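You operate a simulated robot arm through the tools that you are given. There is no shell and no other tool. Be economical: measure what you need, move in short steps, check, and stop when the job is done.

The job below is to be done with a simulated robot arm. You get a single attempt, and the scene is never put back.

JOB
Take the flush can from the ink table top and leave it on top of the proof there.
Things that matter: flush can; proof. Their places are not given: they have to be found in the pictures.

It is judged by the outcome, as a careful person would: the job done as asked, and still so three seconds after it is handed in. It fails if anything else is knocked over, pushed out of place, dropped, spilled or broken.

ROBOT AND FRAMES
A 7-joint arm with a two-finger parallel gripper, fixed in place. Base frame: the origin is at the foot of the arm, x ahead of it, y to its left, z up; the work surface is at about z = 0. Readings come in m, degrees, newtons and seconds.
With the tool pointing down near the work surface it reaches from about 0.24 to 0.62 m from the base axis. Its first joint turns from -66.0 to 66.0 degrees. Payload 2.6 kg.
The TCP is the grasp point between the finger pads, 0.03 m short of the fingertips. In the tool frame z runs along the fingers and y along their closing line. The gripper opens to 0.094 m. The fingers are 0.028 m wide and 0.01 m thick; the gripper's body (0.05 by 0.096 m) begins 0.055 m behind the TCP.
Orientation is told as [roll, pitch, yaw] about the base's x, y, z axes, in that order, counted from this pose: with the fingers straight down and closing along the base's y, the tool's x points along the base's -x, its y along +y and its z along -z.

CONTROLS
- The arm moves only by the tool jog_arm. Its arguments are lists of equal length, an entry for each row: "claw": the closure, from 0 (fully open) to 1 (shut); "translation": the shift along the base's x, y, z in units of 40 mm (1.0 is 40 mm), a list of three; "angular": the turn, a rotation vector about the base's x, y, z in units of 4 degrees (1.0 is 4 degrees), a list of three. In form: {"claw": [claw, ...], "translation": [[dx, dy, dz], ...], "angular": [[wx, wy, wz], ...]}. A call has 1 to 12 rows; each row shifts and turns the commanded pose from where the row before left it. A call with a number of a shift or a turn outside -1 to 1 is refused whole. Rows are played at 5 a second. More than 0.05 m and 8.6 degrees between two rows, or a gripper value outside its range, and nothing of the call is played. Where a pose cannot be reached the arm comes as near as it can. A force on the tool above 40 N (or 10 N above the force at the start of the call, whichever is more), or a blocked arm, ends the call early, and 0.2 s more pass. Each finger travels about 0.072 m/s and halts on what it meets, pressing with about 24 N; the grip force reading is that of the motor and also rises with nothing between the fingers. The clock runs only during rows and for 0.2 s after the last one: add rows that do not move to give the fingers time. The reply holds the time, the measured pose of the TCP, the force on the tool along the base axes, the opening and the grip force, in the units named above and with some noise, and new pictures: "pictures" is both (left out), scene, wrist or none.
- Cameras (640 x 400 px; columns grow to the right, rows downward): "scene" is fixed at [0.0396, 0.4466, 0.5487]; the picture's right is [-0.67, -0.74, 0.00], its down [-0.52, 0.47, -0.71] and it looks along [0.53, -0.48, -0.70] (base axes); focal length 321 px, centre (320, 200). "wrist" rides on the gripper at [0.076, 0.014, -0.102] in the tool frame; the picture's right is [-0.18, 0.98, 0.00], its down [-0.75, -0.14, -0.64] and it looks along [-0.63, -0.12, 0.77] (tool axes); focal length 243 px, centre (320, 200).
- point_at(camera, pixels): for up to 12 pixels [column, row] of the newest picture of that camera ("zoom" is the newest enlarged one), the place [x, y, z] in the base frame of the surface seen there, good to about 0.002 m. It takes no simulated time.
- enlarge(camera, box): a new picture of the part [left, top, right, bottom] of that camera's present view, enlarged. It takes no simulated time.
- job_done(): hands the job in; it is judged then, once.

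Keep the steps short. Do not move on a guess: measure, check each grasp and each placing, and mend mistakes. In all there are 60 turns and 170 pictures (those below and enlarged ones count). Leave the gripper open and the arm clear of the work at the hand-in unless told otherwise, and finish with a single line.

The tools are called by a JSON object that holds its "name" and its "arguments". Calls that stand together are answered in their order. jog_arm: Moves the arm, as the interface text tells. Its arguments: {"type":"object","properties":{"claw":{"type":"array","items":{"type":"number"}},"translation":{"type":"array","items":{"type":"array","items":{"type":"number"}}},"angular":{"type":"array","items":{"type":"array","items":{"type":"number"}}},"pictures":{"type":"string","enum":["both","scene","wrist","none"]}},"required":["claw","translation","angular"]} The other tools are called the same way: point_at (camera, pixels) gives the place of the surface under pixels of a picture; enlarge (camera, box) takes an enlarged picture of a part of a camera's view; job_done () hands the job in.

At the start:

```text
time_s: 0.0
tcp_pos: [0.2651, 0.3364, 0.3421]
ee_rot: [0.0, 0.0, 0.0]
wrist_force: [0.5, 0.7, -0.3]
finger_gap: 0.0941
grasp_force: 0.1
```

scene: 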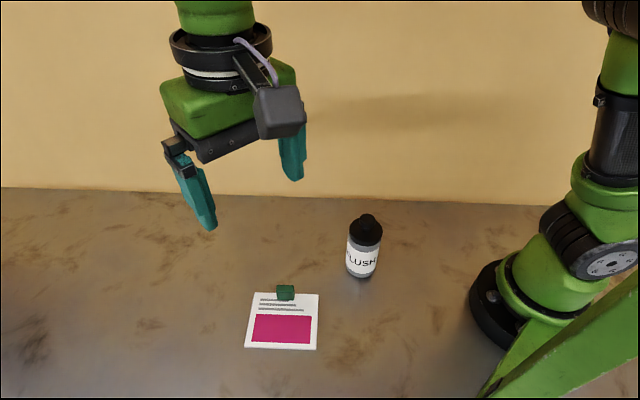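
wrist: 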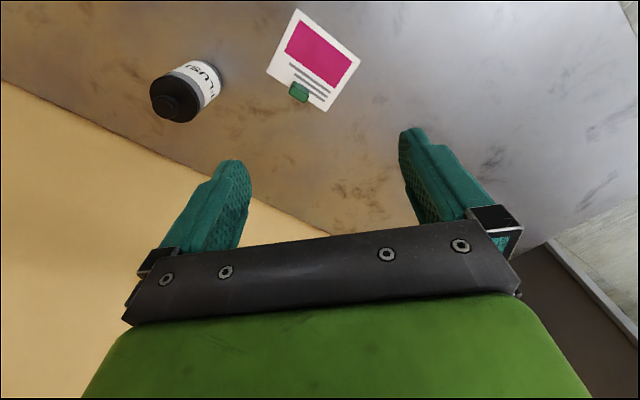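

I see the flush can near (364,245) and the proof near (282,320), with a green clip at (286,292), in the scene picture. I'll enlarge and measure both.

{"name": "enlarge", "arguments": {"camera": "scene", "box": [220, 190, 412, 360]}}

{"name": "point_at", "arguments": {"camera": "scene", "pixels": [[368, 217], [363, 232], [363, 258], [360, 275], [349, 232], [381, 234], [255, 293], [318, 295], [246, 347], [316, 348], [286, 292], [282, 328]]}}

{"name": "point_at", "arguments": {"camera": "wrist", "pixels": [[170, 105], [185, 90], [210, 80], [297, 10], [358, 60], [326, 110], [268, 72], [299, 92], [222, 85]]}}

```text
2.35 times, centred on (316, 275) of scene
```

zoom: 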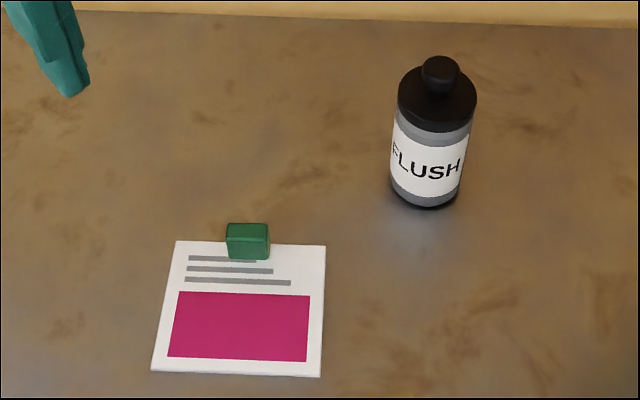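

```text
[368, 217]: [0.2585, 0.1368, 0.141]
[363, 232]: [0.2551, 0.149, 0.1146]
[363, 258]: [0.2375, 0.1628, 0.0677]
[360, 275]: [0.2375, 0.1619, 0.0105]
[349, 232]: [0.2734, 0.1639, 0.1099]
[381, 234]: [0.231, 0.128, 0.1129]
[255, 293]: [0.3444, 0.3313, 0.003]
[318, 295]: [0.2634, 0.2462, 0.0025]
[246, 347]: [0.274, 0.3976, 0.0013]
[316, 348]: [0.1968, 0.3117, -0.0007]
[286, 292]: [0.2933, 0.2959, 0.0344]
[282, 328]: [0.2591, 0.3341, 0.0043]
```

```text
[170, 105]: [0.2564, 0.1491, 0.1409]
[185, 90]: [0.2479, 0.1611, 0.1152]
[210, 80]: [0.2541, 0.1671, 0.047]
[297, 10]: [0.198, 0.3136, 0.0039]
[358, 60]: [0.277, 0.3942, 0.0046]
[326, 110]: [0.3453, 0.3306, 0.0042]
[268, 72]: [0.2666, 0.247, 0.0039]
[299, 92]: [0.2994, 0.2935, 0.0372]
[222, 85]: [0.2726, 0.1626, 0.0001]
```

The can's axis is about (0.256, 0.145), its shoulder at z≈0.115 and its knob top at about 0.145. The proof's centre is about (0.271, 0.322), and the clip on it reaches z≈0.037. Next I'll move above the can, staying clear of it, and look again.

{"name": "jog_arm", "arguments": {"claw": [0, 0, 0, 0, 0, 0], "translation": [[-0.045, -0.955, -0.5], [-0.045, -0.955, -0.5], [-0.045, -0.955, -0.5], [-0.045, -0.955, -0.5], [-0.045, -0.955, -0.5], [0, 0, 0]], "angular": [[0, 0, 0], [0, 0, 0], [0, 0, 0], [0, 0, 0], [0, 0, 0], [0, 0, 0]]}}

```text
time_s: 1.4
tcp_pos: [0.2562, 0.1429, 0.2442]
ee_rot: [0.0, 0.0, 0.1]
wrist_force: [-0.2, 0.5, 0.7]
finger_gap: 0.0941
grasp_force: 0.1
```

scene: 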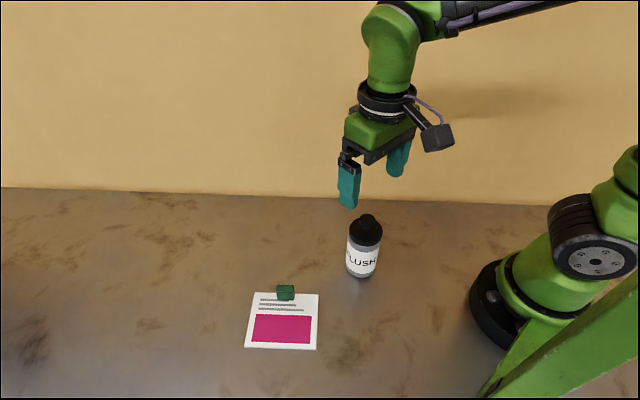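
wrist: 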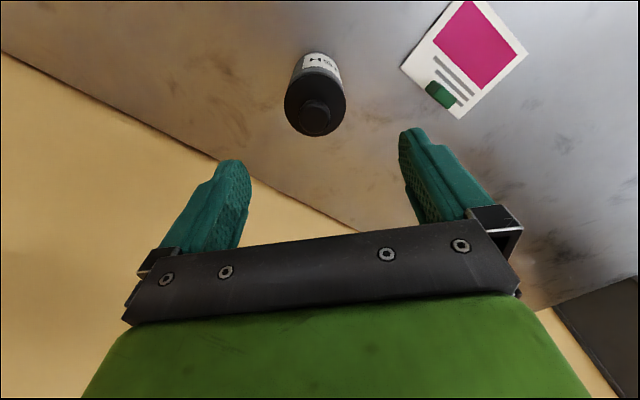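

I'm above the can. I'll measure the knob and shoulder from the wrist view to refine the axis.

{"name": "point_at", "arguments": {"camera": "wrist", "pixels": [[316, 118], [301, 112], [330, 112], [316, 104], [288, 100], [344, 100], [316, 132], [315, 65]]}}

{"name": "point_at", "arguments": {"camera": "scene", "pixels": [[368, 216], [368, 219], [360, 220], [376, 220], [353, 228], [379, 230], [349, 250], [379, 255], [281, 289], [281, 298], [292, 298]]}}

```text
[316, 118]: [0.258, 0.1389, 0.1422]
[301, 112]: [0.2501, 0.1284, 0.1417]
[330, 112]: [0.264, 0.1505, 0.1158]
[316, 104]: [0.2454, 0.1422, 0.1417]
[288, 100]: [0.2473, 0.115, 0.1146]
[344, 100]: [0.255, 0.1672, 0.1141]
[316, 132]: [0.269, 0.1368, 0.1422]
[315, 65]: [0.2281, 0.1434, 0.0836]
```

```text
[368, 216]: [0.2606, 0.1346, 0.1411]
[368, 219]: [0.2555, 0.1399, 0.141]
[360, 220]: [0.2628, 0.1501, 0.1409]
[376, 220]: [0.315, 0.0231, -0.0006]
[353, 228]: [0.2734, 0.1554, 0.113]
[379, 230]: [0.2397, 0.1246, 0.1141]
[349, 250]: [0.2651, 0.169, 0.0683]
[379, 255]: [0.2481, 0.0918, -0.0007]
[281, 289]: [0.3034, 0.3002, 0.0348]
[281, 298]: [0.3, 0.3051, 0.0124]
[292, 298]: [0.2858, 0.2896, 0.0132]
```

The knob top is at z≈0.142 and the can's axis is about (0.257, 0.141), with a diameter of about 0.057, so it fits between the open fingers. I'll go down to z≈0.097, which leaves the gripper body about 1 cm above the knob.

{"name": "jog_arm", "arguments": {"claw": [0, 0, 0, 0, 0, 0, 0], "translation": [[0.02, -0.05, -0.9], [0, 0, -0.9], [0, 0, -0.7], [0, 0, -0.6], [0, 0, -0.58], [0, 0, 0], [0, 0, 0]], "angular": [[0, 0, 0], [0, 0, 0], [0, 0, 0], [0, 0, 0], [0, 0, 0], [0, 0, 0], [0, 0, 0]]}}

```text
time_s: 3.0
tcp_pos: [0.2571, 0.1419, 0.0952]
ee_rot: [0.0, 0.0, 0.0]
wrist_force: [-0.5, -1.0, 0.6]
finger_gap: 0.0939
grasp_force: 0.1
```

scene: 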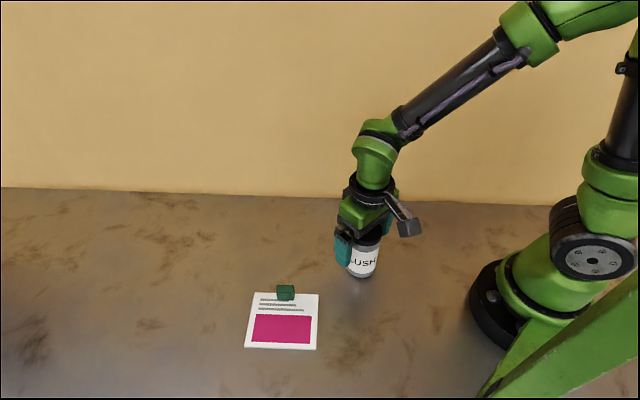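
wrist: 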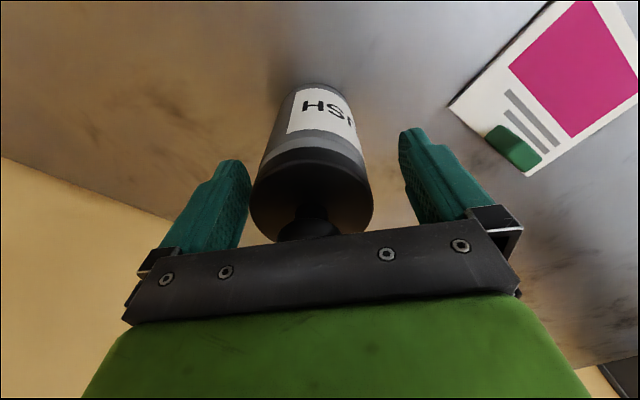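

The can sits between the fingers with no contact. Now I'll close.

{"name": "jog_arm", "arguments": {"claw": [0.3, 0.6, 1, 1, 1], "translation": [[0, 0, 0], [0, 0, 0], [0, 0, 0], [0, 0, 0], [0, 0, 0]], "angular": [[0, 0, 0], [0, 0, 0], [0, 0, 0], [0, 0, 0], [0, 0, 0]], "pictures": "wrist"}}

```text
time_s: 4.2
tcp_pos: [0.2572, 0.1419, 0.0964]
ee_rot: [0.0, 0.0, -0.1]
wrist_force: [0.5, -0.5, -0.6]
finger_gap: 0.0597
grasp_force: 24.1
```

wrist: 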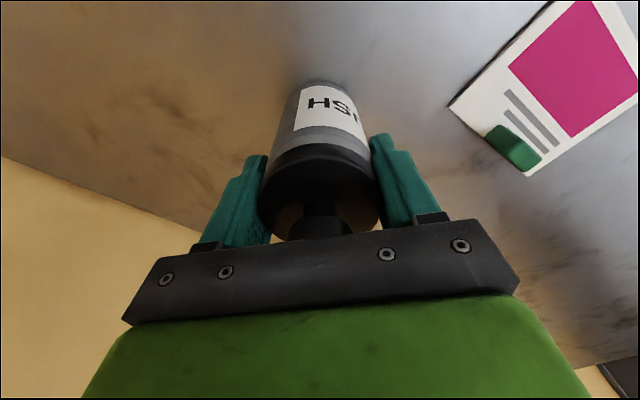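

The fingers stopped at 0.0597 m with 24 N, so the can is held. I'll lift it gently by 8 cm and check.

{"name": "jog_arm", "arguments": {"claw": [1, 1, 1, 1, 1], "translation": [[0, 0, 0.3], [0, 0, 0.5], [0, 0, 0.6], [0, 0, 0.6], [0, 0, 0]], "angular": [[0, 0, 0], [0, 0, 0], [0, 0, 0], [0, 0, 0], [0, 0, 0]]}}

```text
time_s: 5.4
tcp_pos: [0.2592, 0.1415, 0.1748]
ee_rot: [0.0, -0.1, 0.1]
wrist_force: [-0.8, 0.3, -3.0]
finger_gap: 0.0596
grasp_force: 24.4
```

scene: 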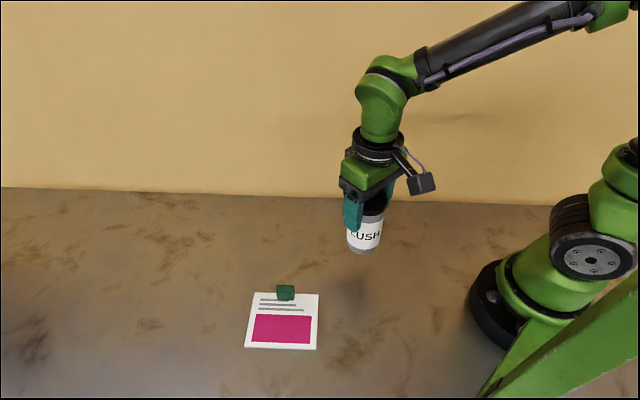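
wrist: 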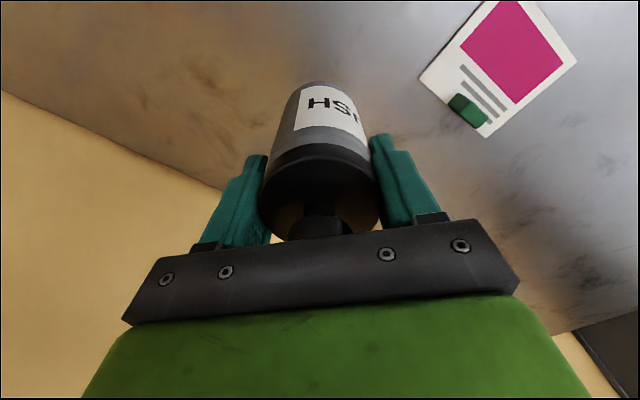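

The can is up and steady, with its bottom near z≈0.08. I'll carry it over the proof to (0.263, 0.328). There the clip (inner edge 0.0145 m from the top edge) stays clear, and the whole base lands on the sheet.

{"name": "jog_arm", "arguments": {"claw": [1, 1, 1, 1, 1, 1, 1, 1, 1], "translation": [[0.1, 0.4, 0], [0, 0.8, 0], [0, 0.9, 0], [0, 0.9, 0], [0, 0.8, 0], [0, 0.5, 0], [0, 0.36, 0], [0, 0, 0], [0, 0, 0]], "angular": [[0, 0, 0], [0, 0, 0], [0, 0, 0], [0, 0, 0], [0, 0, 0], [0, 0, 0], [0, 0, 0], [0, 0, 0], [0, 0, 0]]}}

```text
time_s: 7.4
tcp_pos: [0.2599, 0.3285, 0.1748]
ee_rot: [0.0, 0.0, 0.0]
wrist_force: [-0.2, 0.2, -4.1]
finger_gap: 0.0596
grasp_force: 24.1
```

scene: 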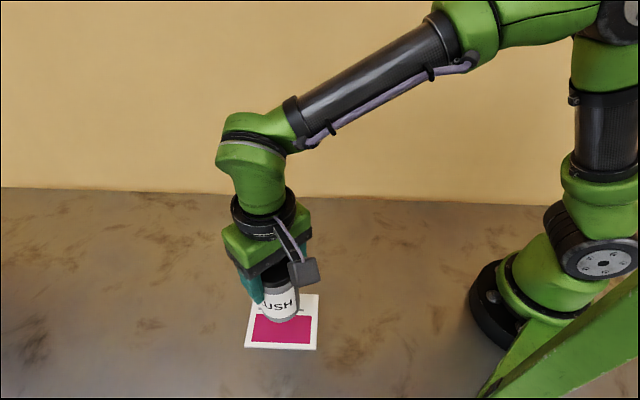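
wrist: 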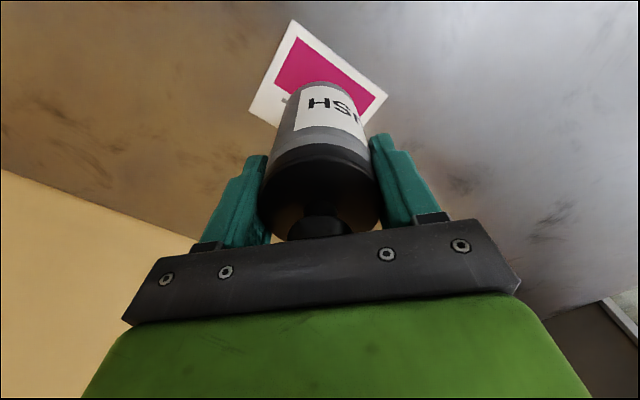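

The TCP is at (0.260, 0.3285), which is good to within a few mm. The can was gripped with the TCP 0.096 above its base, so it should touch the sheet at TCP z≈0.100. I'll go down to about 0.107 first, shifting +2 mm in x.

{"name": "jog_arm", "arguments": {"claw": [1, 1, 1, 1, 1, 1], "translation": [[0.06, 0, -0.4], [0, 0, -0.5], [0, 0, -0.4], [0, 0, -0.4], [0, 0, 0], [0, 0, 0]], "angular": [[0, 0, 0], [0, 0, 0], [0, 0, 0], [0, 0, 0], [0, 0, 0], [0, 0, 0]]}}

{"name": "enlarge", "arguments": {"camera": "scene", "box": [220, 230, 348, 360]}}

```text
time_s: 8.8
tcp_pos: [0.2635, 0.3285, 0.107]
ee_rot: [-0.1, 0.0, -0.1]
wrist_force: [0.1, -0.2, -3.3]
finger_gap: 0.0595
grasp_force: 23.9
```

scene: 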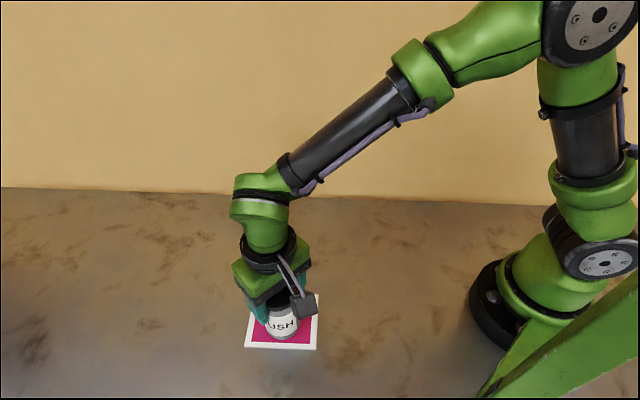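
wrist: 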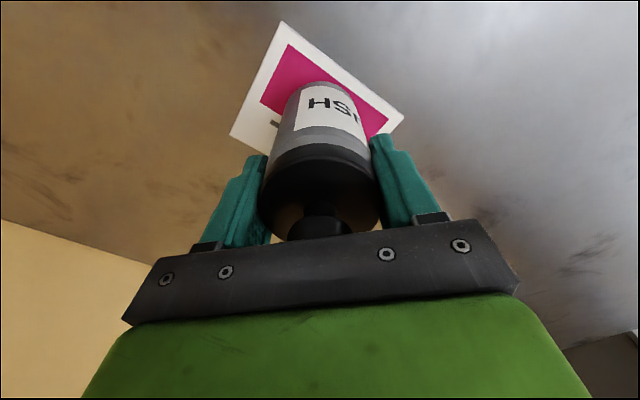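

```text
3.08 times, centred on (284, 295) of scene
```

zoom: 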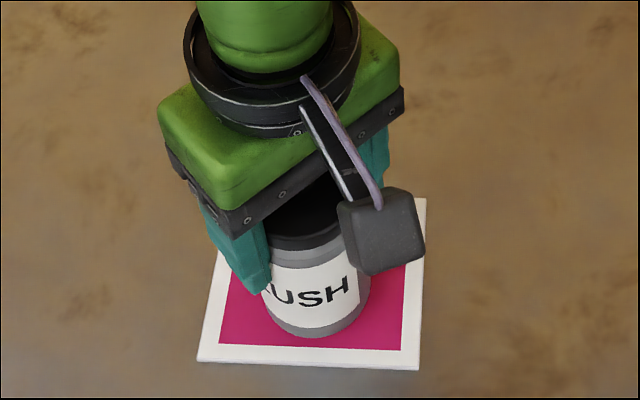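

The can is a few mm above the sheet, and its base is within the sheet. I'll lower it in small steps until the force shows contact.

{"name": "jog_arm", "arguments": {"claw": [1, 1, 1, 1, 1], "translation": [[0, 0, -0.06], [0, 0, -0.05], [0, 0, -0.04], [0, 0, 0], [0, 0, 0]], "angular": [[0, 0, 0], [0, 0, 0], [0, 0, 0], [0, 0, 0], [0, 0, 0]], "pictures": "none"}}

```text
time_s: 10.0
tcp_pos: [0.2629, 0.3282, 0.1013]
ee_rot: [0.0, 0.0, 0.0]
wrist_force: [-0.6, 0.6, -3.4]
finger_gap: 0.0598
grasp_force: 24.0
```

The force along z is still -3.4 N, so the can's weight is still carried. I'll lower 1.2 mm more.

{"name": "jog_arm", "arguments": {"claw": [1, 1, 1], "translation": [[0, 0, -0.03], [0, 0, 0], [0, 0, 0]], "angular": [[0, 0, 0], [0, 0, 0], [0, 0, 0]], "pictures": "none"}}

```text
time_s: 10.8
tcp_pos: [0.2629, 0.3289, 0.1]
ee_rot: [0.0, 0.0, 0.0]
wrist_force: [0.4, 0.6, -4.1]
finger_gap: 0.0599
grasp_force: 24.0
```

There's still no contact at z=0.100. I'll go down another 1.2 mm.

{"name": "jog_arm", "arguments": {"claw": [1, 1, 1], "translation": [[0, 0, -0.03], [0, 0, 0], [0, 0, 0]], "angular": [[0, 0, 0], [0, 0, 0], [0, 0, 0]], "pictures": "none"}}

```text
time_s: 11.6
tcp_pos: [0.264, 0.3291, 0.0993]
ee_rot: [0.1, -0.2, 0.0]
wrist_force: [-1.5, -0.9, 10.3]
finger_gap: 0.0594
grasp_force: 23.9
```

The z force is now +10 N, so the can is on the sheet. I'll ease back half a millimetre and then open slowly.

{"name": "jog_arm", "arguments": {"claw": [1, 1, 0.3, 0.15, 0, 0, 0], "translation": [[0, 0, 0.015], [0, 0, 0], [0, 0, 0], [0, 0, 0], [0, 0, 0], [0, 0, 0], [0, 0, 0]], "angular": [[0, 0, 0], [0, 0, 0], [0, 0, 0], [0, 0, 0], [0, 0, 0], [0, 0, 0], [0, 0, 0]]}}

```text
time_s: 13.2
tcp_pos: [0.2629, 0.3282, 0.0999]
ee_rot: [0.0, 0.0, 0.0]
wrist_force: [-1.8, -0.6, 0.6]
finger_gap: 0.0943
grasp_force: 0.1
```

scene: 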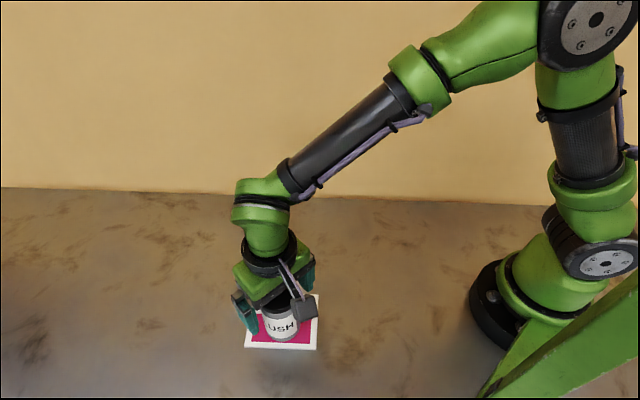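
wrist: 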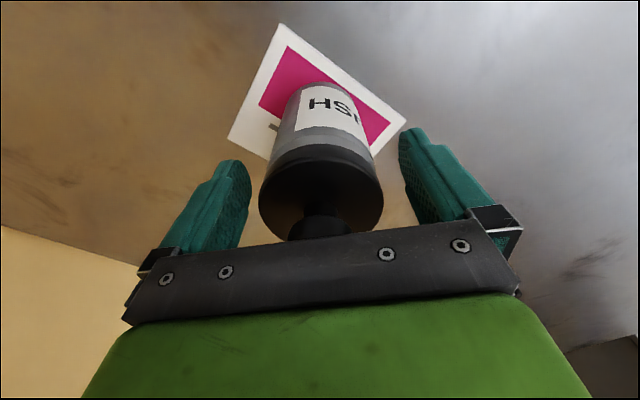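

The gripper is fully open and the can stands free. I'll go straight up 18 cm.

{"name": "jog_arm", "arguments": {"claw": [0, 0, 0, 0, 0, 0, 0], "translation": [[0, 0, 0.4], [0, 0, 0.7], [0, 0, 0.9], [0, 0, 0.9], [0, 0, 0.9], [0, 0, 0.7], [0, 0, 0]], "angular": [[0, 0, 0], [0, 0, 0], [0, 0, 0], [0, 0, 0], [0, 0, 0], [0, 0, 0], [0, 0, 0]]}}

{"name": "enlarge", "arguments": {"camera": "scene", "box": [210, 220, 360, 360]}}

```text
time_s: 14.8
tcp_pos: [0.2641, 0.3278, 0.2784]
ee_rot: [0.0, 0.0, 0.1]
wrist_force: [0.2, -0.5, 0.6]
finger_gap: 0.0939
grasp_force: 0.0
```

scene: 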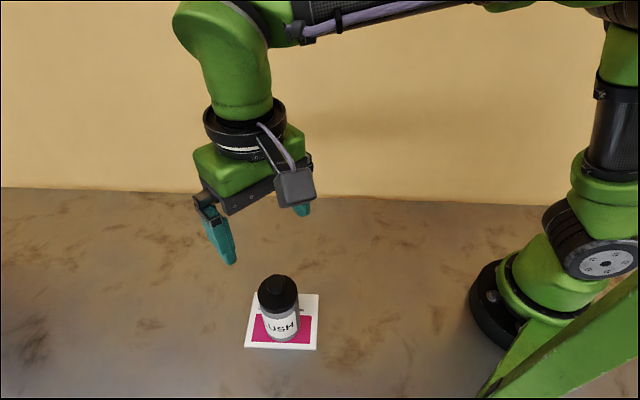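
wrist: 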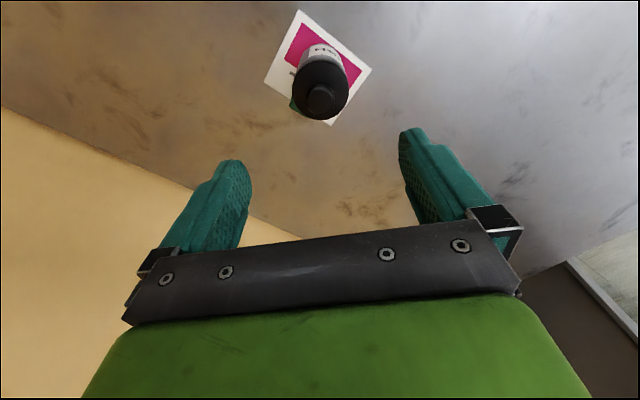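

```text
2.86 times, centred on (285, 290) of scene
```

zoom: 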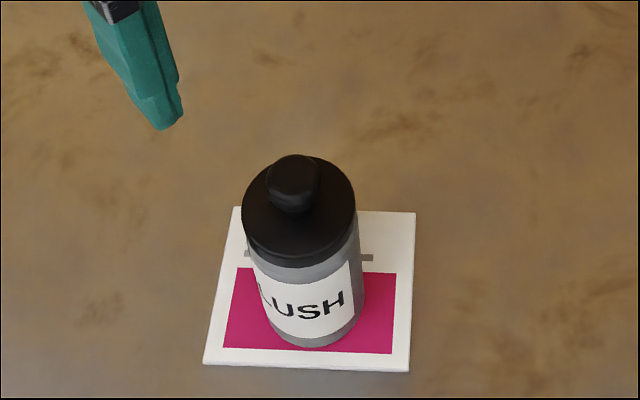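

The can stands upright and wholly on the proof. The sheet's corners haven't moved, the clip is still visible in place at wrist pixel (295,103), and the arm is clear with the gripper open. I'll hand it in.

{"name": "job_done", "arguments": {}}

```text
The job is handed in.
```

The flush can is standing upright on top of the proof, with the proof and its clip undisturbed, the gripper open and the arm clear.
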